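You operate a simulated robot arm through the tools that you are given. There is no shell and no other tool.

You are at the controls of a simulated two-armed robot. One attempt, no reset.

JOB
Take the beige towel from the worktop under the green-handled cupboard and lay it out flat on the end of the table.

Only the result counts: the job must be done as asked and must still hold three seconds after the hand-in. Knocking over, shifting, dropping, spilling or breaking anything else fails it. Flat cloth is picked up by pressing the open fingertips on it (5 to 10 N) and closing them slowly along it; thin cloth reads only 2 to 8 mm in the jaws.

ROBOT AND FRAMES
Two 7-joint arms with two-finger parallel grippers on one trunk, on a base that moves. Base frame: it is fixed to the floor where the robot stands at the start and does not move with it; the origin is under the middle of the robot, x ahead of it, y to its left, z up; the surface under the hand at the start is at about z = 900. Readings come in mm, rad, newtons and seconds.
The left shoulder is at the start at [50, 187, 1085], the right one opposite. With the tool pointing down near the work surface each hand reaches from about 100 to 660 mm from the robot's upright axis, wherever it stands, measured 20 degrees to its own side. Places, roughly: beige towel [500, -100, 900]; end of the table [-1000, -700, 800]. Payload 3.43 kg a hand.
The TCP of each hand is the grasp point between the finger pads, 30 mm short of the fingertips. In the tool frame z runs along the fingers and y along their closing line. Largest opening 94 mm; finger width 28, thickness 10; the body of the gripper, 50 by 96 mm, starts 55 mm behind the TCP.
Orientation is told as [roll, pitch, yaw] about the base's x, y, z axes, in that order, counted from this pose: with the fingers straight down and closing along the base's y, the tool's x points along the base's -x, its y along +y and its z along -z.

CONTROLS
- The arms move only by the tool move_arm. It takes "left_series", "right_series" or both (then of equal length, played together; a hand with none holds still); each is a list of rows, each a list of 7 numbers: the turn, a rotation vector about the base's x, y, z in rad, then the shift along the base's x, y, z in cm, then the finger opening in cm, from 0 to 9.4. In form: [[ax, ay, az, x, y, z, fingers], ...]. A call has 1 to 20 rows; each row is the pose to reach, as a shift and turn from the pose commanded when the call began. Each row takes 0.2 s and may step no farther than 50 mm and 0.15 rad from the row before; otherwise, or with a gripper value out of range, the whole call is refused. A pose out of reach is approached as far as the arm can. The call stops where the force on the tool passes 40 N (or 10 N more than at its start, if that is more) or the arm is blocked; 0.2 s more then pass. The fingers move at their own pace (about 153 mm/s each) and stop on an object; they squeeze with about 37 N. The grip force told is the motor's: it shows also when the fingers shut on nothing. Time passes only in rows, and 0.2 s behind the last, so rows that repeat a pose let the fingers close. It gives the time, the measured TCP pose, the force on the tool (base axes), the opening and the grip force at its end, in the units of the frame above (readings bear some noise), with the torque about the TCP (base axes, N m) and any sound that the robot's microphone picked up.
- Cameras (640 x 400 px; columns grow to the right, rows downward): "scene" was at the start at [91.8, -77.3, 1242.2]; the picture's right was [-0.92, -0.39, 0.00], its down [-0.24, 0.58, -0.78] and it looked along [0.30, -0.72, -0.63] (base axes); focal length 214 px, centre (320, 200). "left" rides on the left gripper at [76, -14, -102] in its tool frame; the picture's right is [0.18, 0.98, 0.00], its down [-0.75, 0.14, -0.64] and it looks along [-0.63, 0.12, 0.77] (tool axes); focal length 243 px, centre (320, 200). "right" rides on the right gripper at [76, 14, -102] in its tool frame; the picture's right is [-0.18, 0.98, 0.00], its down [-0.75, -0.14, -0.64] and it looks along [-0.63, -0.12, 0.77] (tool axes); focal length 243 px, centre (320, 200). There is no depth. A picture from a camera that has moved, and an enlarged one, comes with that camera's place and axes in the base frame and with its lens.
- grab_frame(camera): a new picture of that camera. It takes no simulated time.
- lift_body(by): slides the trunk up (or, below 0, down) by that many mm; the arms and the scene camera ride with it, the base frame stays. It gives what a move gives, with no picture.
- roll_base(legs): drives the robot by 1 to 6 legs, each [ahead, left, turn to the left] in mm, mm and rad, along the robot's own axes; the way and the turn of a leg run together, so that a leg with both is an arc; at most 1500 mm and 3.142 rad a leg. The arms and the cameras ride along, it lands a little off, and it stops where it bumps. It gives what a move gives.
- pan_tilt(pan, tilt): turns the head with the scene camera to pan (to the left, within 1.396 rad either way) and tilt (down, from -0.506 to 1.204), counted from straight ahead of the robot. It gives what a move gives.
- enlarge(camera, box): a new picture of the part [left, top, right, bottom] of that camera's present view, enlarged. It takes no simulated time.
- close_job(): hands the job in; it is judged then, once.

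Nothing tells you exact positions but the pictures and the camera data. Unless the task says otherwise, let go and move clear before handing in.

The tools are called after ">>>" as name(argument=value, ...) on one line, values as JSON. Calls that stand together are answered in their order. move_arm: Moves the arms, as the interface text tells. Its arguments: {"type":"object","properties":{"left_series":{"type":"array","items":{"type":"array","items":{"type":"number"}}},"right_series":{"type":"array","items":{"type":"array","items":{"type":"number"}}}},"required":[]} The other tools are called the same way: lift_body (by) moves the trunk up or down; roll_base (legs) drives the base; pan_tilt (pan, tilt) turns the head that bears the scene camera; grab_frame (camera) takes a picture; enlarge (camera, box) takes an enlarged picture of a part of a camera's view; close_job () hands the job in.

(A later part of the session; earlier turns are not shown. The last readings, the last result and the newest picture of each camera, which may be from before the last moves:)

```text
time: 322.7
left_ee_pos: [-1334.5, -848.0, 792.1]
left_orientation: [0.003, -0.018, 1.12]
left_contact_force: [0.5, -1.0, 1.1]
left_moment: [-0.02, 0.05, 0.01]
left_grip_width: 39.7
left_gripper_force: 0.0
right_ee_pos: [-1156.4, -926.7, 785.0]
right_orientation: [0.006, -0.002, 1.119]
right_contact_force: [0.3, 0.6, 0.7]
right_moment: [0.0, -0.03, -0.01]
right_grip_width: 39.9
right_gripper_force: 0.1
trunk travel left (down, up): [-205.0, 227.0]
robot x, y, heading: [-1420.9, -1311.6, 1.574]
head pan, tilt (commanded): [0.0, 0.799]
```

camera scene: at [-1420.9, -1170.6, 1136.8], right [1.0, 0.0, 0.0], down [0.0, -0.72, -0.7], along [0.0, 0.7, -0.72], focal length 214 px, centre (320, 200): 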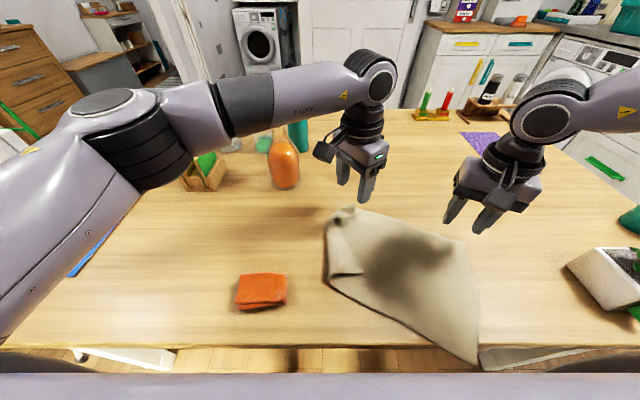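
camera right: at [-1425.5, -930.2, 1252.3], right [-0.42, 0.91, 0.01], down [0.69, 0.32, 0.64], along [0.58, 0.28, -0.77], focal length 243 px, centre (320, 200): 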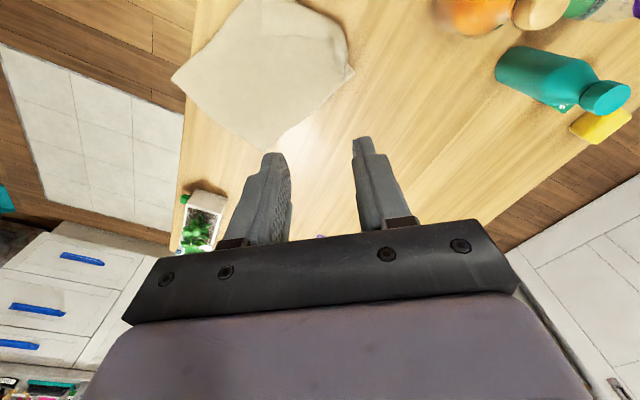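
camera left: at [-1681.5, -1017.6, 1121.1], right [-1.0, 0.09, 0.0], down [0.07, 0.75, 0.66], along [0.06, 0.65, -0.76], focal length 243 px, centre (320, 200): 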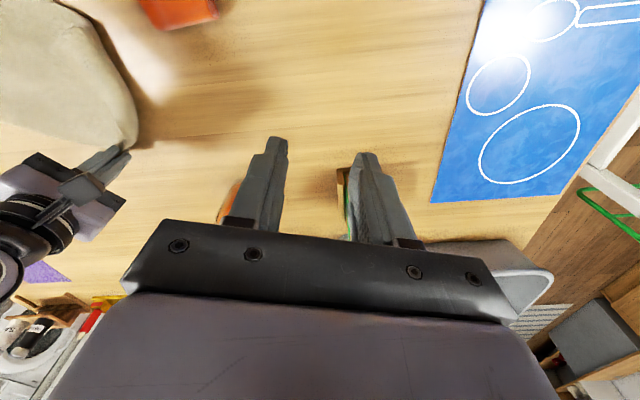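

>>> move_arm(left_series=[[0, 0, 0, 0, 0, -0.15, 4], [0, 0, 0, 0, 0, -0.3, 4], [0, 0, 0, 0, 0, -0.3, 4]], right_series=[[0, 0, 0, 0, 0, -0.1, 4], [0, 0, 0, 0, 0, -0.22, 4], [0, 0, 0, 0, 0, -0.22, 4]])

```text
time: 323.5
left_ee_pos: [-1334.3, -848.1, 790.1]
left_orientation: [0.004, -0.019, 1.119]
left_contact_force: [0.6, 0.5, 4.0]
left_moment: [-0.04, 0.05, 0.03]
left_grip_width: 39.6
left_gripper_force: 0.1
right_ee_pos: [-1157.0, -927.0, 784.1]
right_orientation: [0.007, -0.004, 1.118]
right_contact_force: [0.4, -1.9, 7.9]
right_moment: [-0.14, -0.04, 0.0]
right_grip_width: 40.1
right_gripper_force: 0.3
trunk travel left (down, up): [-205.0, 227.0]
robot x, y, heading: [-1420.0, -1309.7, 1.571]
head pan, tilt (commanded): [0.0, 0.799]
```

>>> move_arm(left_series=[[0, 0, 0, 0, 0, -0.1, 4], [0, 0, 0, 0.13, -0.06, -0.15, 3.72], [0, 0, 0, 0.25, -0.12, -0.15, 3.44], [0, 0, 0, 0.38, -0.18, -0.15, 3.16], [0, 0, 0, 0.5, -0.24, -0.15, 2.88], [0, 0, 0, 0.63, -0.3, -0.15, 2.6], [0, 0, 0, 0.76, -0.37, -0.15, 2.32], [0, 0, 0, 0.88, -0.43, -0.15, 2.04], [0, 0, 0, 1.01, -0.49, -0.15, 1.76], [0, 0, 0, 1.13, -0.55, -0.15, 1.48], [0, 0, 0, 1.26, -0.61, -0.15, 1.2], [0, 0, 0, 1.39, -0.67, -0.15, 0.92], [0, 0, 0, 1.51, -0.73, -0.15, 0.64], [0, 0, 0, 1.64, -0.79, -0.15, 0.36], [0, 0, 0, 1.75, -0.85, -0.15, 0.08], [0, 0, 0, 1.75, -0.85, -0.15, 0], [0, 0, 0, 1.75, -0.85, -0.15, 0], [0, 0, 0, 1.75, -0.85, -0.15, 0]], right_series=[[0, 0, 0, 0, 0, 0, 4], [0, 0, 0, -0.13, 0.06, 0, 3.72], [0, 0, 0, -0.25, 0.12, 0, 3.44], [0, 0, 0, -0.38, 0.18, 0, 3.16], [0, 0, 0, -0.5, 0.24, 0, 2.88], [0, 0, 0, -0.63, 0.3, 0, 2.6], [0, 0, 0, -0.76, 0.37, 0, 2.32], [0, 0, 0, -0.88, 0.43, 0, 2.04], [0, 0, 0, -1.01, 0.49, 0, 1.76], [0, 0, 0, -1.13, 0.55, 0, 1.48], [0, 0, 0, -1.26, 0.61, 0, 1.2], [0, 0, 0, -1.39, 0.67, 0, 0.92], [0, 0, 0, -1.51, 0.73, 0, 0.64], [0, 0, 0, -1.64, 0.79, 0, 0.36], [0, 0, 0, -1.75, 0.85, 0, 0.08], [0, 0, 0, -1.75, 0.85, 0, 0], [0, 0, 0, -1.75, 0.85, 0, 0], [0, 0, 0, -1.75, 0.85, 0, 0]])

>>> grab_frame(camera="scene")

>>> grab_frame(camera="left")

```text
time: 327.3
left_ee_pos: [-1317.8, -856.1, 787.8]
left_orientation: [0.004, -0.018, 1.119]
left_contact_force: [-1.0, 1.4, 4.9]
left_moment: [0.0, 0.1, -0.01]
left_grip_width: 2.9
left_gripper_force: 36.7
right_ee_pos: [-1174.8, -916.1, 783.5]
right_orientation: [0.005, -0.006, 1.119]
right_contact_force: [2.3, -1.6, 7.4]
right_moment: [-0.07, -0.07, 0.04]
right_grip_width: 4.3
right_gripper_force: 36.8
trunk travel left (down, up): [-205.0, 227.0]
robot x, y, heading: [-1419.9, -1314.3, 1.575]
head pan, tilt (commanded): [0.0, 0.799]
```

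```text
taken
camera scene: at [-1421.2, -1171.4, 1137.0], right [1.0, 0.0, 0.0], down [0.0, -0.72, -0.7], along [0.0, 0.7, -0.72], focal length 214 px, centre (320, 200)
```

scene: 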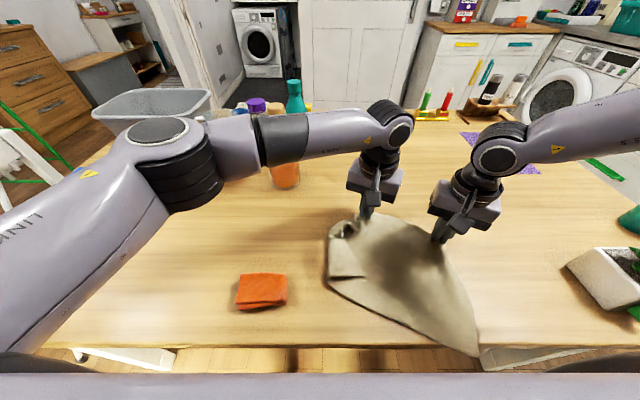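

```text
taken
camera left: at [-1336.6, -934.2, 889.1], right [-0.96, 0.26, 0.0], down [0.2, 0.73, 0.66], along [0.17, 0.63, -0.75], focal length 243 px, centre (320, 200)
```

left: 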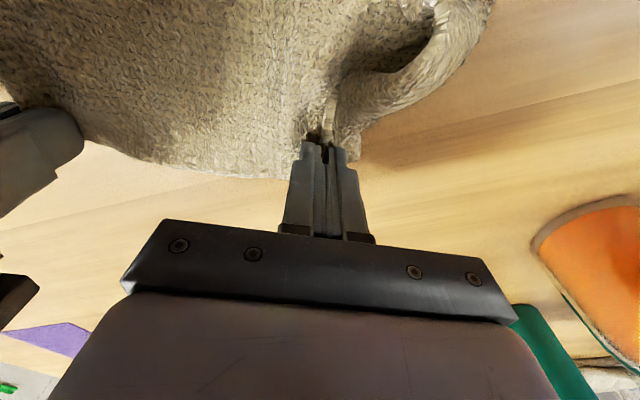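

>>> move_arm(left_series=[[0, 0, 0, 0, 0, 2, 0], [0, 0, 0, 0, 0, 5, 0], [0, 0, 0, 0.5, -0.5, 8.5, 0], [0, 0, 0, 1.5, -1, 12, 0], [0, 0, 0, 2.5, -1.5, 15, 0], [0, 0, 0, 2.5, -1.5, 15, 0], [0, 0, 0, 2.5, -1.5, 15, 0]])

>>> grab_frame(camera="scene")

>>> enlarge(camera="scene", box=[290, 180, 510, 350])

>>> grab_frame(camera="left")

```text
time: 328.9
left_ee_pos: [-1305.0, -858.9, 933.9]
left_orientation: [-0.007, -0.009, 1.154]
left_contact_force: [0.8, 0.4, -0.6]
left_moment: [0.01, -0.04, 0.0]
left_grip_width: 2.5
left_gripper_force: 37.0
right_ee_pos: [-1174.5, -915.5, 782.9]
right_orientation: [0.007, -0.004, 1.119]
right_contact_force: [0.2, -0.9, 7.4]
right_moment: [-0.05, -0.01, 0.02]
right_grip_width: 4.2
right_gripper_force: 37.6
trunk travel left (down, up): [-205.0, 227.0]
robot x, y, heading: [-1424.7, -1313.0, 1.57]
head pan, tilt (commanded): [0.0, 0.799]
```

```text
taken
camera scene: at [-1421.2, -1171.2, 1136.9], right [1.0, 0.0, 0.0], down [0.0, -0.72, -0.7], along [0.0, 0.7, -0.72], focal length 214 px, centre (320, 200)
```

scene: 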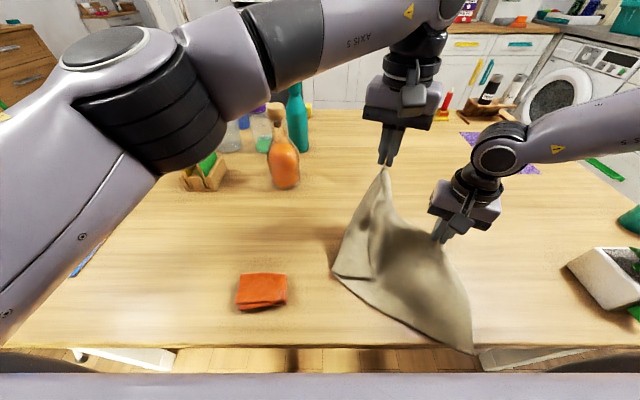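

```text
2.35 times, centred on (400, 265) of scene
camera zoom: at [-1421.2, -1171.2, 1136.9], right [1.0, 0.0, 0.0], down [0.0, -0.72, -0.7], along [0.0, 0.7, -0.72], focal length 505 px, centre (132, 47)
```

zoom: 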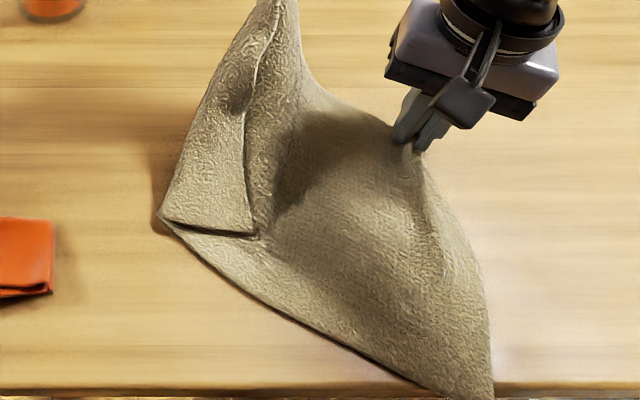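

```text
taken
camera left: at [-1322.5, -935.3, 1036.3], right [-0.97, 0.23, -0.01], down [0.17, 0.74, 0.65], along [0.15, 0.63, -0.76], focal length 243 px, centre (320, 200)
```

left: 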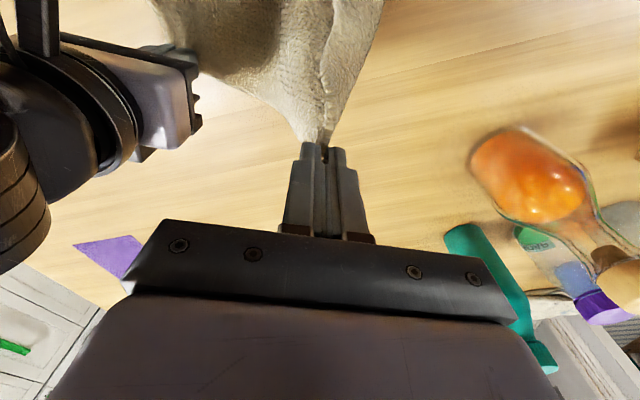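

The left grip does hold the D tip, but C is still folded to the right on top. I'll set D back down, release it, then take the fold's near end (about [-1407, -1007]), lift it a little, and re-lay it so that C falls to the left.

>>> move_arm(left_series=[[0, 0, 0, -1, 0.5, -3, 0], [0, 0, 0, -2, 1, -6.5, 0], [0, 0, 0, -3, 1.5, -10, 0], [0, 0, 0, -4, 2, -13, 0], [0, 0, 0, -4.5, 2.3, -14.5, 0], [0, 0, 0, -4.5, 2.3, -14.5, 1], [0, 0, 0, -4.5, 2.3, -14.5, 2.5], [0, 0, 0, -4.5, 2.3, -14, 4], [0, 0, 0, -4.5, 2.3, -11, 4], [0, 0, 0, -4.5, 2.3, -7, 4], [0, 0, 0, -6, 0, -4, 4], [0, 0, 0, -8, -3, -3, 4], [0, 0, 0, -9.5, -7, -3, 4], [0, 0, 0, -10, -11, -3, 4]])

>>> grab_frame(camera="scene")

>>> enlarge(camera="scene", box=[290, 180, 510, 350])

>>> grab_frame(camera="left")

```text
time: 331.9
left_ee_pos: [-1393.2, -983.0, 908.1]
left_orientation: [0.004, -0.02, 1.122]
left_contact_force: [0.5, 0.7, -0.4]
left_moment: [0.0, 0.04, -0.01]
left_grip_width: 40.1
left_gripper_force: 0.1
right_ee_pos: [-1173.9, -917.3, 784.5]
right_orientation: [0.003, -0.002, 1.12]
right_contact_force: [0.4, -2.0, 9.3]
right_moment: [-0.08, 0.03, 0.02]
right_grip_width: 4.4
right_gripper_force: 37.4
trunk travel left (down, up): [-205.0, 227.0]
robot x, y, heading: [-1422.7, -1308.2, 1.574]
head pan, tilt (commanded): [0.0, 0.799]
```

```text
taken
camera scene: at [-1421.2, -1171.1, 1136.9], right [1.0, 0.0, 0.0], down [0.0, -0.72, -0.7], along [0.0, 0.7, -0.72], focal length 214 px, centre (320, 200)
```

scene: 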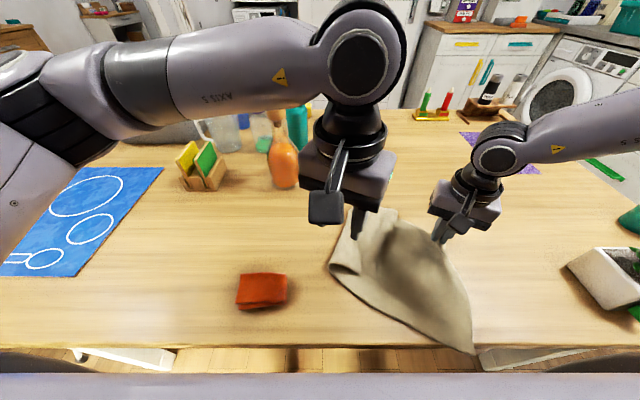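

```text
2.35 times, centred on (400, 265) of scene
camera zoom: at [-1421.2, -1171.1, 1136.9], right [1.0, 0.0, 0.0], down [0.0, -0.72, -0.7], along [0.0, 0.7, -0.72], focal length 505 px, centre (132, 47)
```

zoom: 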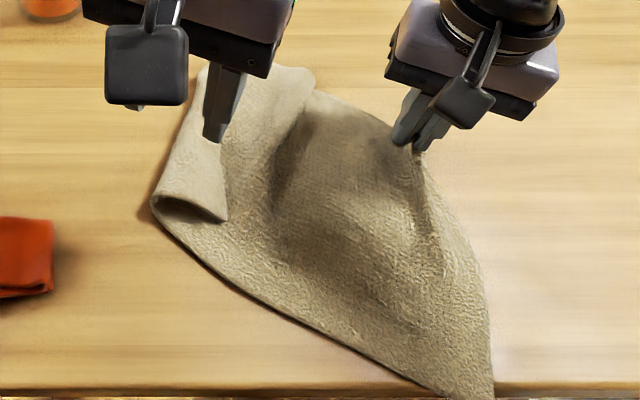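

```text
taken
camera left: at [-1412.5, -1059.8, 1008.1], right [-0.96, 0.26, 0.0], down [0.2, 0.73, 0.66], along [0.17, 0.63, -0.75], focal length 243 px, centre (320, 200)
```

left: 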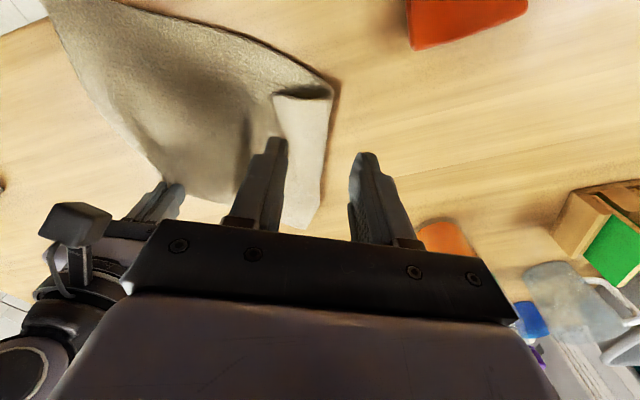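

The D–C strip now looks like a neat roll open at its near end, with C's tip at about [-1349, -994]. I'll close the left fingers and sweep them leftward just above the cloth to push the loose edge over and unroll it.

>>> move_arm(left_series=[[0, 0, 0, 2.5, 0.3, -1, 2], [0, 0, 0, 5, 0.6, -2, 0], [0, 0, 0, 7.3, 0.8, -4, 0], [0, 0, 0, 7.3, 0.8, -7, 0], [0, 0, 0, 7.3, 0.8, -10, 0], [0, 0, 0, 7.3, 0.8, -11.4, 0], [0, 0, 0, 7.3, 0.8, -11.4, 0]])

>>> grab_frame(camera="left")

>>> enlarge(camera="scene", box=[290, 180, 510, 350])

```text
time: 333.5
left_ee_pos: [-1320.1, -975.1, 793.9]
left_orientation: [0.002, -0.018, 1.118]
left_contact_force: [0.5, 0.1, 0.2]
left_moment: [-0.02, 0.01, 0.0]
left_grip_width: 0.0
left_gripper_force: 33.2
right_ee_pos: [-1174.3, -914.8, 782.5]
right_orientation: [0.005, -0.005, 1.119]
right_contact_force: [-1.6, -0.6, 8.6]
right_moment: [-0.04, 0.04, 0.03]
right_grip_width: 4.2
right_gripper_force: 37.1
trunk travel left (down, up): [-205.0, 227.0]
robot x, y, heading: [-1419.4, -1313.6, 1.575]
head pan, tilt (commanded): [0.0, 0.799]
```

```text
taken
camera left: at [-1338.9, -1051.5, 894.6], right [-0.96, 0.26, 0.0], down [0.2, 0.73, 0.66], along [0.17, 0.63, -0.75], focal length 243 px, centre (320, 200)
```

left: 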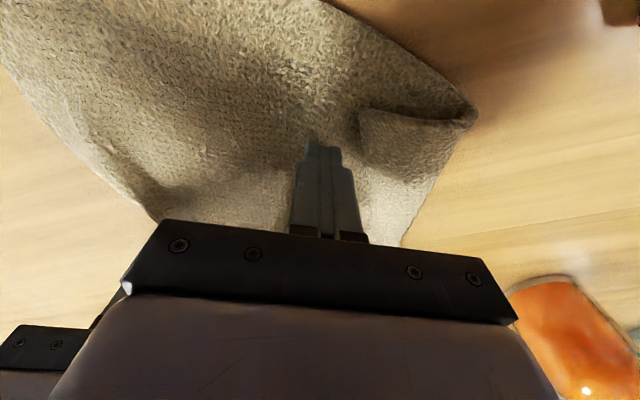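

```text
2.35 times, centred on (400, 265) of scene
camera zoom: at [-1421.2, -1171.2, 1136.9], right [1.0, 0.0, 0.0], down [0.0, -0.72, -0.7], along [0.0, 0.7, -0.72], focal length 505 px, centre (132, 47)
```

zoom: 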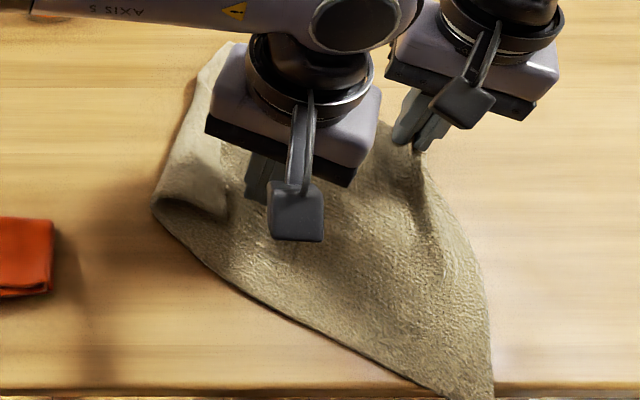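

>>> move_arm(left_series=[[0, 0, 0, 0, 0, -0.3, 0], [0, 0, 0, -1.5, 0, -0.3, 0], [0, 0, 0, -3, 0, -0.3, 0], [0, 0, 0, -4.5, 0, -0.3, 0], [0, 0, 0, -6, 0, -0.3, 0], [0, 0, 0, -7.5, 0, -0.3, 0]])

>>> grab_frame(camera="left")

>>> enlarge(camera="scene", box=[290, 180, 510, 350])

```text
time: 334.9
left_ee_pos: [-1393.6, -973.5, 791.7]
left_orientation: [0.005, -0.02, 1.117]
left_contact_force: [0.0, 0.0, -0.2]
left_moment: [-0.02, 0.02, 0.01]
left_grip_width: 0.0
left_gripper_force: 32.5
right_ee_pos: [-1174.1, -916.5, 783.4]
right_orientation: [0.005, -0.005, 1.119]
right_contact_force: [-0.6, 0.1, 9.3]
right_moment: [-0.04, 0.06, 0.04]
right_grip_width: 4.1
right_gripper_force: 37.3
trunk travel left (down, up): [-205.0, 227.0]
robot x, y, heading: [-1419.8, -1312.2, 1.569]
head pan, tilt (commanded): [0.0, 0.799]
```

```text
taken
camera left: at [-1413.3, -1051.2, 892.1], right [-0.96, 0.26, 0.0], down [0.2, 0.73, 0.66], along [0.17, 0.63, -0.75], focal length 243 px, centre (320, 200)
```

left: 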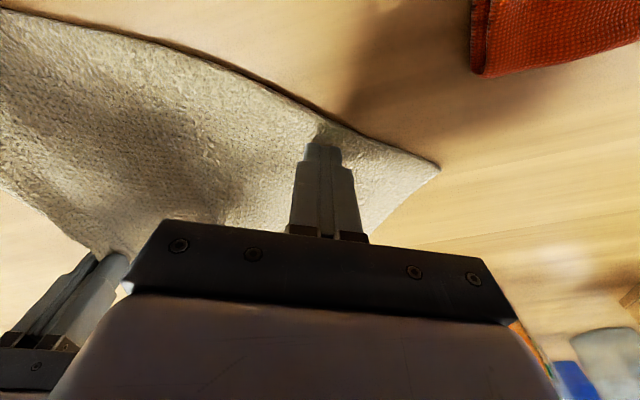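

```text
2.35 times, centred on (400, 265) of scene
camera zoom: at [-1421.2, -1171.1, 1136.9], right [1.0, 0.0, 0.0], down [0.0, -0.72, -0.7], along [0.0, 0.7, -0.72], focal length 505 px, centre (132, 47)
```

zoom: 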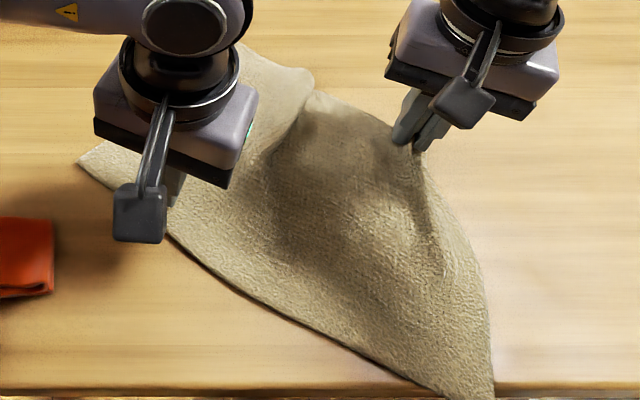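

The sweep worked perfectly: corner C has flipped out to the left. I'll lift the left hand clear and look at the whole towel.

>>> move_arm(left_series=[[0, 0, 0, 0, 0, 2, 0], [0, 0, 0, 0, 0, 6, 0], [0, 0, 0, 0, 0, 10.5, 2], [0, 0, 0, 0, 0, 15, 4], [0, 0, 0, -4, 0, 17, 4], [0, 0, 0, -8, 1, 19, 4], [0, 0, 0, -12, 2, 20, 4]])

>>> grab_frame(camera="scene")

>>> enlarge(camera="scene", box=[270, 170, 510, 350])

>>> grab_frame(camera="left")

```text
time: 336.5
left_ee_pos: [-1516.2, -955.1, 991.0]
left_orientation: [0.002, -0.019, 1.116]
left_contact_force: [-0.1, -0.3, 0.3]
left_moment: [-0.02, 0.0, -0.03]
left_grip_width: 40.0
left_gripper_force: 0.0
right_ee_pos: [-1174.8, -917.7, 784.1]
right_orientation: [0.004, -0.004, 1.118]
right_contact_force: [-0.6, -1.0, 10.1]
right_moment: [-0.1, 0.03, 0.01]
right_grip_width: 4.1
right_gripper_force: 37.5
trunk travel left (down, up): [-205.0, 227.0]
robot x, y, heading: [-1421.8, -1315.3, 1.565]
head pan, tilt (commanded): [0.0, 0.799]
```

```text
taken
camera scene: at [-1421.2, -1171.1, 1136.9], right [1.0, 0.0, 0.0], down [0.0, -0.72, -0.7], along [0.0, 0.7, -0.72], focal length 214 px, centre (320, 200)
```

scene: 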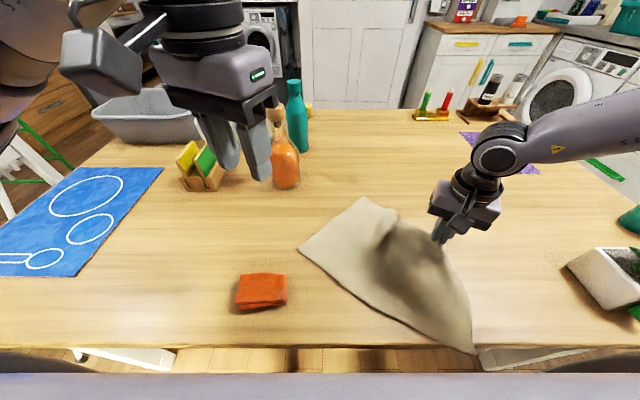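

```text
2.22 times, centred on (390, 260) of scene
camera zoom: at [-1421.2, -1171.1, 1136.9], right [1.0, 0.0, 0.0], down [0.0, -0.72, -0.7], along [0.0, 0.7, -0.72], focal length 477 px, centre (164, 67)
```

zoom: 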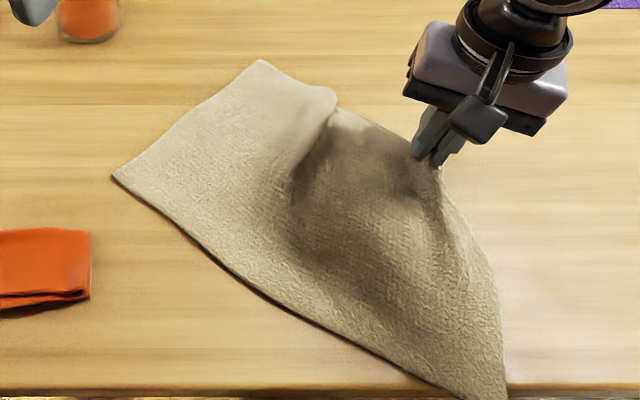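

```text
taken
camera left: at [-1534.7, -1032.3, 1092.6], right [-0.96, 0.27, 0.0], down [0.2, 0.73, 0.66], along [0.17, 0.63, -0.75], focal length 243 px, centre (320, 200)
```

left: 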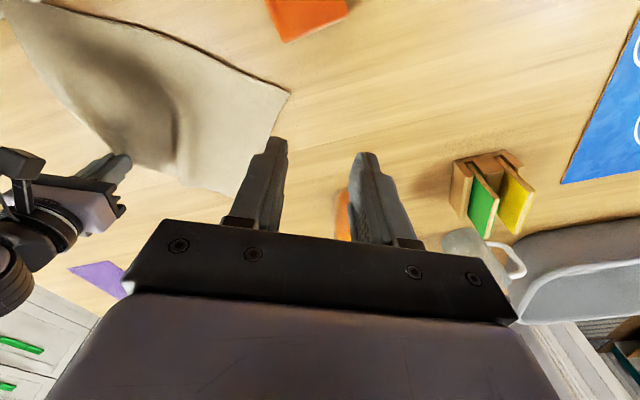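

All four true corners are now open: D≈[-1313, -791], C≈[-1468, -941], B just over the near edge, and A in the right grip. Driving right 70 mm will pull A outward and take out the slack hump.

>>> roll_base(legs=[[0, -70, 0]])

>>> grab_frame(camera="scene")

>>> enlarge(camera="scene", box=[240, 170, 480, 350])

```text
time: 337.8
left_ee_pos: [-1444.8, -955.0, 991.6]
left_orientation: [0.002, -0.018, 1.118]
left_contact_force: [0.3, 0.7, -0.1]
left_moment: [-0.01, -0.01, -0.01]
left_grip_width: 39.7
left_gripper_force: 0.1
right_ee_pos: [-1103.6, -916.3, 782.8]
right_orientation: [0.005, -0.006, 1.119]
right_contact_force: [2.9, 0.1, 8.8]
right_moment: [-0.05, -0.12, 0.02]
right_grip_width: 4.2
right_gripper_force: 37.0
trunk travel left (down, up): [-205.0, 227.0]
robot x, y, heading: [-1349.3, -1311.4, 1.571]
head pan, tilt (commanded): [0.0, 0.799]
```

```text
taken
camera scene: at [-1350.8, -1171.1, 1136.9], right [1.0, 0.0, 0.0], down [0.0, -0.72, -0.7], along [0.0, 0.7, -0.72], focal length 214 px, centre (320, 200)
```

scene: 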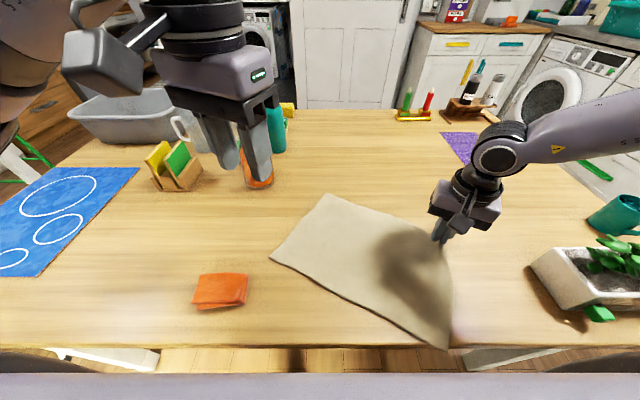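

```text
2.22 times, centred on (360, 260) of scene
camera zoom: at [-1350.8, -1171.1, 1136.9], right [1.0, 0.0, 0.0], down [0.0, -0.72, -0.7], along [0.0, 0.7, -0.72], focal length 477 px, centre (231, 67)
```

zoom: 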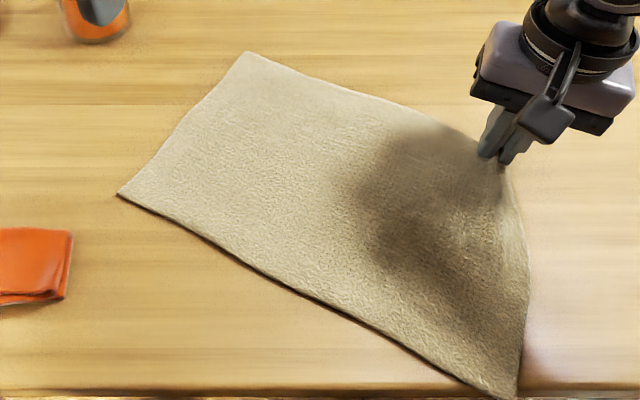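

The towel is now a flat, full rectangle; only B hangs about 11 mm over the near edge. I'll pinch D with the left hand, so I can move A and D together and slide the whole towel further onto the table.

>>> move_arm(left_series=[[0, 0, -0.01, 2, 2.3, 0, 4], [0, 0, -0.02, 4, 4.6, -1, 4], [0, 0, -0.03, 6, 6.9, -4, 4], [0, 0, -0.05, 8, 9.2, -7, 4], [0, 0, -0.07, 10, 11.5, -10, 4], [0, 0, -0.08, 12, 13.8, -13, 4], [0, 0, -0.09, 13.1, 15, -16, 4], [0, 0, -0.09, 13.1, 15, -16, 4]])

>>> enlarge(camera="left", box=[160, 0, 480, 200])

```text
time: 339.6
left_ee_pos: [-1315.0, -803.0, 833.2]
left_orientation: [0.004, -0.017, 1.029]
left_contact_force: [0.1, 0.6, 0.7]
left_moment: [0.02, -0.04, 0.02]
left_grip_width: 40.1
left_gripper_force: 0.1
right_ee_pos: [-1102.8, -915.6, 783.0]
right_orientation: [0.005, -0.003, 1.118]
right_contact_force: [0.2, -0.9, 8.6]
right_moment: [-0.02, -0.02, 0.01]
right_grip_width: 4.2
right_gripper_force: 36.8
trunk travel left (down, up): [-205.0, 227.0]
robot x, y, heading: [-1350.7, -1309.8, 1.573]
head pan, tilt (commanded): [0.0, 0.799]
```

```text
2.00 times, centred on (320, 100) of left
camera zoom: at [-1340.5, -878.3, 933.5], right [-0.94, 0.35, 0.0], down [0.26, 0.71, 0.66], along [0.23, 0.61, -0.75], focal length 485 px, centre (320, 400)
```

zoom: 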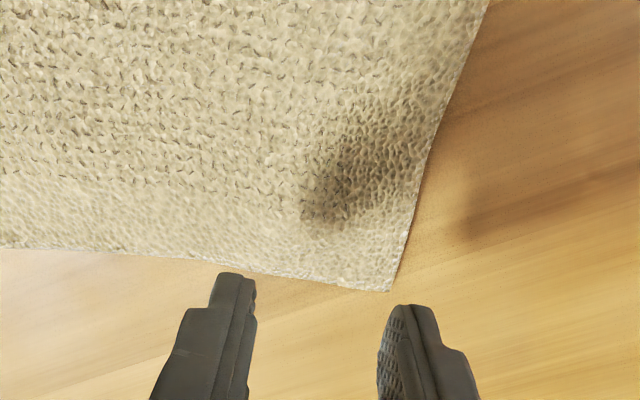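

>>> move_arm(left_series=[[0, 0, 0, -0.1, -0.2, -2, 4], [0, 0, 0, -0.1, -0.2, -3.5, 4], [0, 0, 0, -0.1, -0.2, -4.5, 4], [0, 0, 0, -0.1, -0.2, -4.8, 4], [0, 0, 0, -0.1, -0.2, -4.8, 4]])

>>> move_arm(left_series=[[0, 0, 0, 0, 0, -0.1, 4], [0, 0, 0, 0, 0, -0.1, 4]])

```text
time: 340.8
left_ee_pos: [-1315.2, -805.1, 783.5]
left_orientation: [0.002, -0.02, 1.028]
left_contact_force: [-0.7, 1.1, 4.8]
left_moment: [0.02, 0.01, 0.0]
left_grip_width: 40.2
left_gripper_force: 0.1
right_ee_pos: [-1102.1, -915.8, 783.2]
right_orientation: [0.005, -0.004, 1.118]
right_contact_force: [0.4, 0.5, 6.9]
right_moment: [0.01, 0.0, 0.01]
right_grip_width: 4.5
right_gripper_force: 36.9
trunk travel left (down, up): [-205.0, 227.0]
robot x, y, heading: [-1353.2, -1310.8, 1.576]
head pan, tilt (commanded): [0.0, 0.799]
```

```text
time: 341.4
left_ee_pos: [-1316.0, -805.2, 783.4]
left_orientation: [0.003, -0.019, 1.03]
left_contact_force: [-1.5, 1.9, 10.0]
left_moment: [-0.09, 0.0, 0.01]
left_grip_width: 40.1
left_gripper_force: 0.0
right_ee_pos: [-1103.3, -915.0, 784.2]
right_orientation: [0.007, -0.006, 1.118]
right_contact_force: [-0.5, 1.4, 5.3]
right_moment: [0.05, 0.01, 0.03]
right_grip_width: 4.4
right_gripper_force: 37.4
trunk travel left (down, up): [-205.0, 227.0]
robot x, y, heading: [-1350.7, -1313.4, 1.57]
head pan, tilt (commanded): [0.0, 0.799]
```

>>> move_arm(left_series=[[0, 0, 0, 0.12, -0.07, 0, 3.72], [0, 0, 0, 0.24, -0.15, 0, 3.44], [0, 0, 0, 0.36, -0.22, 0, 3.16], [0, 0, 0, 0.48, -0.29, 0, 2.88], [0, 0, 0, 0.6, -0.37, 0, 2.6], [0, 0, 0, 0.72, -0.44, 0, 2.32], [0, 0, 0, 0.84, -0.51, 0, 2.04], [0, 0, 0, 0.96, -0.58, 0, 1.76], [0, 0, 0, 1.08, -0.66, 0, 1.48], [0, 0, 0, 1.2, -0.73, 0, 1.2], [0, 0, 0, 1.32, -0.8, 0, 0.92], [0, 0, 0, 1.44, -0.88, 0, 0.64], [0, 0, 0, 1.56, -0.95, 0, 0.36], [0, 0, 0, 1.67, -1.02, 0, 0.08], [0, 0, 0, 1.67, -1.02, 0, 0], [0, 0, 0, 1.67, -1.02, 0, 0], [0, 0, 0, 1.67, -1.02, 0, 0]])

>>> enlarge(camera="scene", box=[240, 170, 480, 350])

```text
time: 345.0
left_ee_pos: [-1298.6, -816.3, 783.0]
left_orientation: [0.003, -0.019, 1.028]
left_contact_force: [-2.5, 1.8, 10.3]
left_moment: [0.01, 0.08, -0.01]
left_grip_width: 4.3
left_gripper_force: 37.0
right_ee_pos: [-1103.4, -916.8, 784.2]
right_orientation: [0.004, -0.004, 1.119]
right_contact_force: [-0.1, 0.7, 5.5]
right_moment: [0.0, 0.0, 0.01]
right_grip_width: 4.4
right_gripper_force: 37.5
trunk travel left (down, up): [-205.0, 227.0]
robot x, y, heading: [-1353.3, -1312.9, 1.568]
head pan, tilt (commanded): [0.0, 0.799]
```

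```text
2.22 times, centred on (360, 260) of scene
camera zoom: at [-1351.1, -1171.4, 1137.0], right [1.0, 0.0, 0.0], down [0.0, -0.72, -0.7], along [0.0, 0.7, -0.72], focal length 477 px, centre (231, 67)
```

zoom: 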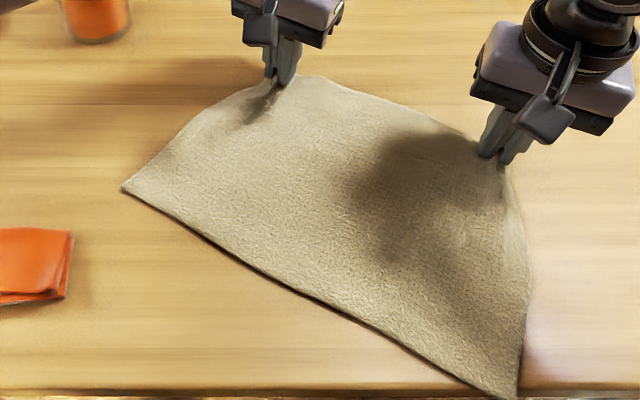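

Both hands now hold true corners A and D. I'll ease off the pressure slightly and swing A forward and right around D, so the A–D edge becomes parallel to the table and B slides fully on.

>>> move_arm(left_series=[[0, 0, 0, 0, 0, 0.4, 0], [0, 0, 0.045, -0.04, 0.13, 0.5, 0], [0, 0, 0.09, -0.08, 0.26, 0.5, 0], [0, 0, 0.135, -0.12, 0.39, 0.5, 0], [0, 0, 0.18, -0.16, 0.52, 0.5, 0], [0, 0, 0.225, -0.2, 0.65, 0.5, 0], [0, 0, 0.27, -0.24, 0.78, 0.5, 0], [0, 0, 0.315, -0.28, 0.91, 0.5, 0], [0, 0, 0.36, -0.32, 1.04, 0.5, 0], [0, 0, 0.405, -0.36, 1.17, 0.5, 0], [0, 0, 0.45, -0.4, 1.3, 0.5, 0], [0, 0, 0.45, -0.4, 1.3, 0.5, 0]], right_series=[[0, 0, 0, 0, 0, 0.3, 0], [0, 0, 0.045, 0.4, 1.1, 0.4, 0], [0, 0, 0.09, 0.8, 2.2, 0.4, 0], [0, 0, 0.135, 1.2, 3.3, 0.4, 0], [0, 0, 0.18, 1.6, 4.4, 0.4, 0], [0, 0, 0.225, 2, 5.5, 0.4, 0], [0, 0, 0.27, 2.4, 6.6, 0.4, 0], [0, 0, 0.315, 2.8, 7.7, 0.4, 0], [0, 0, 0.36, 3.2, 8.8, 0.4, 0], [0, 0, 0.405, 3.6, 9.9, 0.4, 0], [0, 0, 0.45, 4, 11, 0.4, 0], [0, 0, 0.45, 4, 11, 0.4, 0]])

>>> grab_frame(camera="scene")

>>> enlarge(camera="scene", box=[260, 150, 500, 350])

```text
time: 347.6
left_ee_pos: [-1300.7, -804.4, 788.0]
left_orientation: [0.001, -0.016, 1.478]
left_contact_force: [6.5, 0.3, 0.1]
left_moment: [0.0, -0.24, -0.1]
left_grip_width: 4.3
left_gripper_force: 37.5
right_ee_pos: [-1064.5, -806.0, 786.8]
right_orientation: [0.005, -0.006, 1.57]
right_contact_force: [-6.7, 0.3, -0.4]
right_moment: [0.01, 0.23, -0.19]
right_grip_width: 4.3
right_gripper_force: 37.2
trunk travel left (down, up): [-205.0, 227.0]
robot x, y, heading: [-1349.9, -1312.0, 1.571]
head pan, tilt (commanded): [0.0, 0.799]
```

```text
taken
camera scene: at [-1350.8, -1170.6, 1136.8], right [1.0, 0.0, 0.0], down [0.0, -0.72, -0.7], along [0.0, 0.7, -0.72], focal length 214 px, centre (320, 200)
```

scene: 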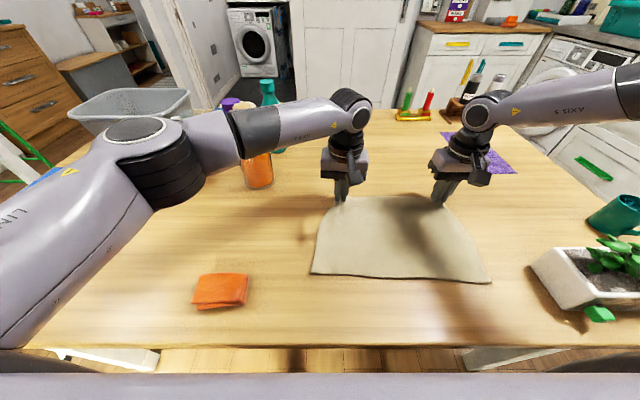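

```text
2.00 times, centred on (380, 250) of scene
camera zoom: at [-1350.8, -1170.6, 1136.8], right [1.0, 0.0, 0.0], down [0.0, -0.72, -0.7], along [0.0, 0.7, -0.72], focal length 429 px, centre (200, 100)
```

zoom: 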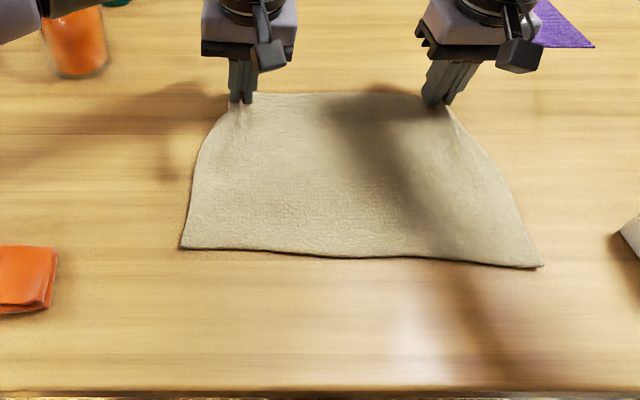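

That worked beautifully: the towel lies flat with A–D at y≈-800 and B–C at y≈-1000, all on the table. It's closer to my edge than I'd like, so while still holding A and D I'll slide it further in, starting with a small forward drive.

>>> move_arm(left_series=[[0, 0, 0, 0.15, 0, 0.2, 0], [0, 0, 0, 0.25, 0, 0.3, 0], [0, 0, 0, 0.25, 0, 0.3, 0]], right_series=[[0, 0, 0, -0.05, 0, 0.2, 0], [0, 0, 0, -0.1, 0, 0.3, 0], [0, 0, 0, -0.1, 0, 0.3, 0]])

>>> roll_base(legs=[[30, 0, 0]])

>>> grab_frame(camera="scene")

```text
time: 348.4
left_ee_pos: [-1299.4, -804.8, 791.3]
left_orientation: [0.004, -0.018, 1.478]
left_contact_force: [3.8, -0.2, 0.3]
left_moment: [-0.03, -0.12, -0.09]
left_grip_width: 4.3
left_gripper_force: 36.5
right_ee_pos: [-1063.2, -806.9, 789.0]
right_orientation: [0.003, -0.003, 1.57]
right_contact_force: [-5.1, 0.9, 0.9]
right_moment: [-0.01, 0.16, -0.21]
right_grip_width: 4.1
right_gripper_force: 37.1
trunk travel left (down, up): [-205.0, 227.0]
robot x, y, heading: [-1351.1, -1312.2, 1.566]
head pan, tilt (commanded): [0.0, 0.799]
```

```text
time: 349.2
left_ee_pos: [-1299.1, -773.1, 790.5]
left_orientation: [0.004, -0.017, 1.479]
left_contact_force: [4.4, -0.3, 0.8]
left_moment: [0.0, -0.15, -0.09]
left_grip_width: 4.4
left_gripper_force: 37.4
right_ee_pos: [-1063.7, -775.7, 788.9]
right_orientation: [0.003, -0.004, 1.569]
right_contact_force: [-4.8, 0.1, -0.5]
right_moment: [-0.01, 0.17, -0.18]
right_grip_width: 4.2
right_gripper_force: 36.8
trunk travel left (down, up): [-205.0, 227.0]
robot x, y, heading: [-1349.7, -1281.3, 1.572]
head pan, tilt (commanded): [0.0, 0.799]
```

```text
taken
camera scene: at [-1350.7, -1140.5, 1136.8], right [1.0, 0.0, 0.0], down [0.0, -0.72, -0.7], along [0.0, 0.7, -0.72], focal length 214 px, centre (320, 200)
```

scene: 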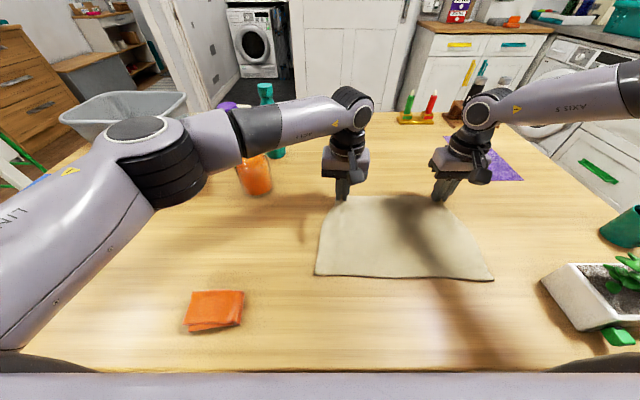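

Next I'll tilt both grippers forward a little to gain reach and draw the towel further in, in small increments.

>>> move_arm(left_series=[[0.07, 0, 0, 0, 0, 0.1, 0], [0.14, 0, 0, 0, 0.6, 0.2, 0], [0.21, 0, 0, 0, 1.3, 0.3, 0], [0.26, 0, 0, 0, 2, 0.4, 0], [0.26, 0, 0, 0, 2, 0.4, 0]], right_series=[[0.07, 0, 0, 0, 0, 0.1, 0], [0.14, 0, 0, 0, 0.6, 0.2, 0], [0.21, 0, 0, 0, 1.3, 0.3, 0], [0.26, 0, 0, 0, 2, 0.4, 0], [0.26, 0, 0, 0, 2, 0.4, 0]])

```text
time: 350.4
left_ee_pos: [-1299.3, -753.0, 794.4]
left_orientation: [0.027, -0.278, 1.473]
left_contact_force: [4.0, 0.6, 0.5]
left_moment: [-0.02, -0.16, -0.12]
left_grip_width: 4.4
left_gripper_force: 37.1
right_ee_pos: [-1062.8, -756.4, 793.8]
right_orientation: [0.006, -0.266, 1.568]
right_contact_force: [-4.1, -0.4, 1.0]
right_moment: [-0.01, 0.12, -0.1]
right_grip_width: 3.9
right_gripper_force: 36.6
trunk travel left (down, up): [-205.0, 227.0]
robot x, y, heading: [-1353.0, -1283.4, 1.566]
head pan, tilt (commanded): [0.0, 0.799]
```

>>> move_arm(left_series=[[0.04, 0, 0, 0, 1, 0, 0], [0.08, 0, 0, 0, 2, 0.1, 0], [0.12, 0, 0, 0, 3, 0.2, 0], [0.14, 0, 0, 0, 4, 0.2, 0], [0.14, 0, 0, 0, 4, 0.2, 0]], right_series=[[0.04, 0, 0, 0, 1, 0, 0], [0.08, 0, 0, 0, 2, 0.1, 0], [0.12, 0, 0, 0, 3, 0.2, 0], [0.14, 0, 0, 0, 4, 0.2, 0], [0.14, 0, 0, 0, 4, 0.2, 0]])

>>> grab_frame(camera="scene")

>>> enlarge(camera="scene", box=[280, 130, 540, 330])

```text
time: 351.6
left_ee_pos: [-1298.8, -713.4, 795.9]
left_orientation: [0.042, -0.417, 1.472]
left_contact_force: [3.3, -1.3, -1.2]
left_moment: [-0.02, -0.13, -0.12]
left_grip_width: 4.0
left_gripper_force: 37.3
right_ee_pos: [-1064.6, -715.7, 796.3]
right_orientation: [0.006, -0.405, 1.568]
right_contact_force: [-4.8, 0.0, 0.6]
right_moment: [0.0, 0.17, -0.08]
right_grip_width: 4.3
right_gripper_force: 36.5
trunk travel left (down, up): [-205.0, 227.0]
robot x, y, heading: [-1353.3, -1282.8, 1.568]
head pan, tilt (commanded): [0.0, 0.799]
```

```text
taken
camera scene: at [-1350.7, -1140.7, 1136.8], right [1.0, 0.0, 0.0], down [0.0, -0.72, -0.7], along [0.0, 0.7, -0.72], focal length 214 px, centre (320, 200)
```

scene: 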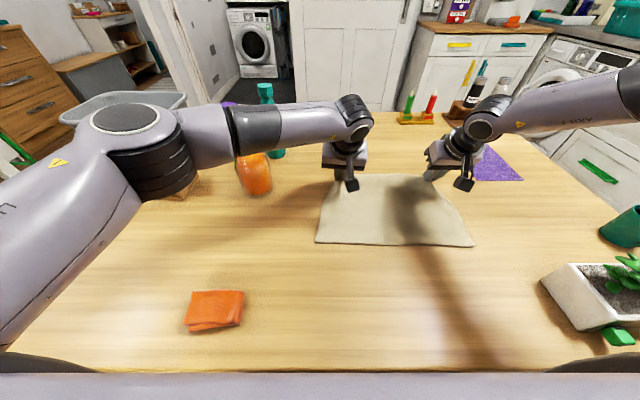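

```text
2.00 times, centred on (410, 230) of scene
camera zoom: at [-1350.7, -1140.7, 1136.8], right [1.0, 0.0, 0.0], down [0.0, -0.72, -0.7], along [0.0, 0.7, -0.72], focal length 429 px, centre (140, 140)
```

zoom: 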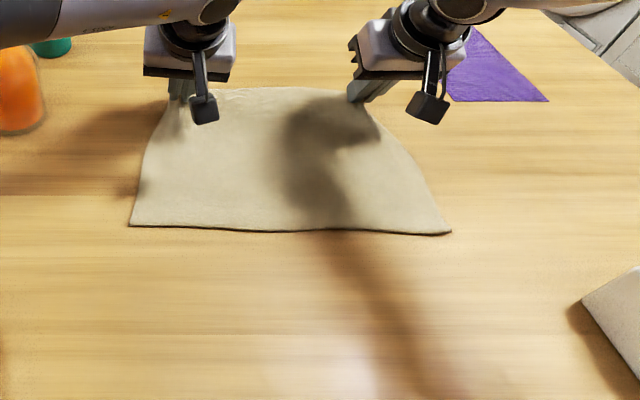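

The towel is flat at y≈-700 to -904. Now I'll drive right 60 mm to bring it nearer the table's end, staying clear of the purple strip and the tray.

>>> roll_base(legs=[[0, -30, 0], [0, -30, 0]])

>>> grab_frame(camera="scene")

>>> enlarge(camera="scene", box=[280, 130, 540, 330])

```text
time: 353.1
left_ee_pos: [-1237.7, -714.1, 796.4]
left_orientation: [0.043, -0.415, 1.469]
left_contact_force: [4.6, -1.3, -0.6]
left_moment: [-0.03, -0.18, -0.07]
left_grip_width: 4.3
left_gripper_force: 37.0
right_ee_pos: [-1003.2, -715.7, 795.6]
right_orientation: [0.005, -0.405, 1.569]
right_contact_force: [-4.2, -0.2, -1.2]
right_moment: [-0.04, 0.14, -0.1]
right_grip_width: 4.3
right_gripper_force: 36.9
trunk travel left (down, up): [-205.0, 227.0]
robot x, y, heading: [-1293.2, -1279.5, 1.57]
head pan, tilt (commanded): [0.0, 0.799]
```

```text
taken
camera scene: at [-1290.7, -1140.7, 1136.8], right [1.0, 0.0, 0.0], down [0.0, -0.72, -0.7], along [0.0, 0.7, -0.72], focal length 214 px, centre (320, 200)
```

scene: 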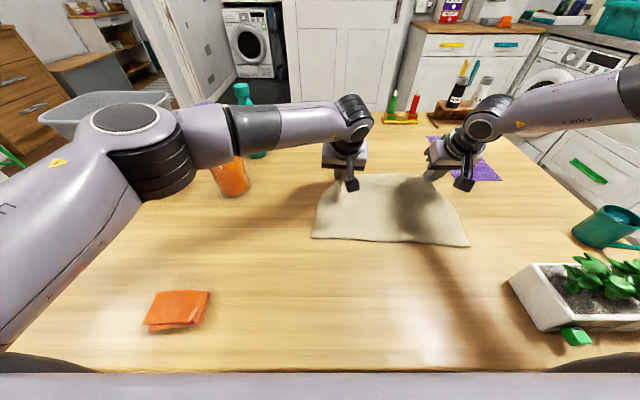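

```text
2.00 times, centred on (410, 230) of scene
camera zoom: at [-1290.7, -1140.7, 1136.8], right [1.0, 0.0, 0.0], down [0.0, -0.72, -0.7], along [0.0, 0.7, -0.72], focal length 429 px, centre (140, 140)
```

zoom: 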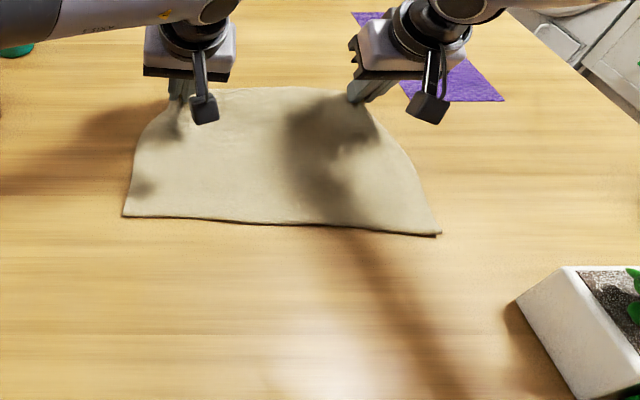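

The towel is where I want it. Now I'll lower the fingertips to touch, then open slowly while moving outward so the corners spread flat.

>>> move_arm(left_series=[[0, 0, 0, 0, 0, -0.3, 0], [0, 0, 0, 0, 0, -0.6, 0], [0, 0, 0, 0, 0, -0.6, 0]], right_series=[[0, 0, 0, 0, 0, -0.3, 0], [0, 0, 0, 0, 0, -0.6, 0], [0, 0, 0, 0, 0, -0.6, 0]])

```text
time: 353.9
left_ee_pos: [-1238.8, -713.1, 790.3]
left_orientation: [0.041, -0.414, 1.469]
left_contact_force: [2.9, -0.5, -0.4]
left_moment: [-0.01, -0.14, -0.1]
left_grip_width: 4.0
left_gripper_force: 37.4
right_ee_pos: [-1005.3, -716.0, 789.3]
right_orientation: [0.006, -0.404, 1.566]
right_contact_force: [-3.9, 0.2, 3.0]
right_moment: [-0.09, 0.12, -0.07]
right_grip_width: 4.5
right_gripper_force: 36.7
trunk travel left (down, up): [-205.0, 227.0]
robot x, y, heading: [-1293.4, -1285.0, 1.577]
head pan, tilt (commanded): [0.0, 0.799]
```

>>> move_arm(left_series=[[0, 0, 0, 0, 0, -0.2, 0], [0, 0, 0, -0.1, 0, -0.25, 0.3], [0, 0, 0, -0.25, 0, -0.25, 0.6], [0, 0, 0, -0.4, 0, -0.25, 0.9], [0, 0, 0, -0.55, 0, -0.25, 1.2], [0, 0, 0, -0.7, 0, -0.25, 1.5], [0, 0, 0, -0.85, 0, -0.25, 1.8], [0, 0, 0, -1, 0, -0.25, 2.1], [0, 0, 0, -1.15, 0, -0.25, 2.4], [0, 0, 0, -1.3, 0, -0.25, 2.7], [0, 0, 0, -1.45, 0, -0.25, 3], [0, 0, 0, -1.6, 0, -0.25, 3.3], [0, 0, 0, -1.75, 0, -0.25, 3.6], [0, 0, 0, -1.9, 0, -0.25, 3.9], [0, 0, 0, -2, 0, -0.25, 4.1], [0, 0, 0, -2, 0, -0.25, 4.1]], right_series=[[0, 0, 0, 0, 0, -0.05, 0], [0, 0, 0, 0.1, 0, -0.05, 0.3], [0, 0, 0, 0.25, 0, -0.05, 0.6], [0, 0, 0, 0.4, 0, -0.05, 0.9], [0, 0, 0, 0.55, 0, -0.05, 1.2], [0, 0, 0, 0.7, 0, -0.05, 1.5], [0, 0, 0, 0.85, 0, -0.05, 1.8], [0, 0, 0, 1, 0, -0.05, 2.1], [0, 0, 0, 1.15, 0, -0.05, 2.4], [0, 0, 0, 1.3, 0, -0.05, 2.7], [0, 0, 0, 1.45, 0, -0.05, 3], [0, 0, 0, 1.6, 0, -0.05, 3.3], [0, 0, 0, 1.75, 0, -0.05, 3.6], [0, 0, 0, 1.9, 0, -0.05, 3.9], [0, 0, 0, 2, 0, -0.05, 4.1], [0, 0, 0, 2, 0, -0.05, 4.1]])

>>> grab_frame(camera="scene")

>>> enlarge(camera="scene", box=[280, 130, 540, 330])

```text
time: 357.3
left_ee_pos: [-1258.5, -713.7, 787.6]
left_orientation: [0.04, -0.418, 1.469]
left_contact_force: [0.6, 0.5, 1.6]
left_moment: [-0.01, -0.09, 0.01]
left_grip_width: 41.3
left_gripper_force: 0.4
right_ee_pos: [-983.3, -715.9, 789.6]
right_orientation: [0.006, -0.406, 1.568]
right_contact_force: [0.7, -0.4, 0.0]
right_moment: [0.0, -0.02, 0.0]
right_grip_width: 41.1
right_gripper_force: 0.1
trunk travel left (down, up): [-205.0, 227.0]
robot x, y, heading: [-1290.2, -1277.9, 1.571]
head pan, tilt (commanded): [0.0, 0.799]
```

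```text
taken
camera scene: at [-1290.8, -1140.8, 1136.8], right [1.0, 0.0, 0.0], down [0.0, -0.72, -0.7], along [0.0, 0.7, -0.72], focal length 214 px, centre (320, 200)
```

scene: 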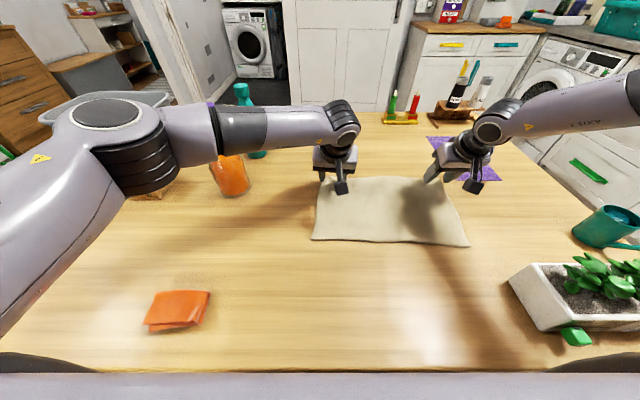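

```text
2.00 times, centred on (410, 230) of scene
camera zoom: at [-1290.8, -1140.8, 1136.8], right [1.0, 0.0, 0.0], down [0.0, -0.72, -0.7], along [0.0, 0.7, -0.72], focal length 429 px, centre (140, 140)
```

zoom: 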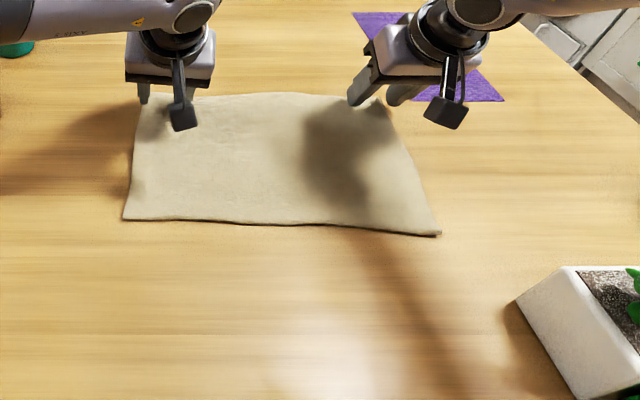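

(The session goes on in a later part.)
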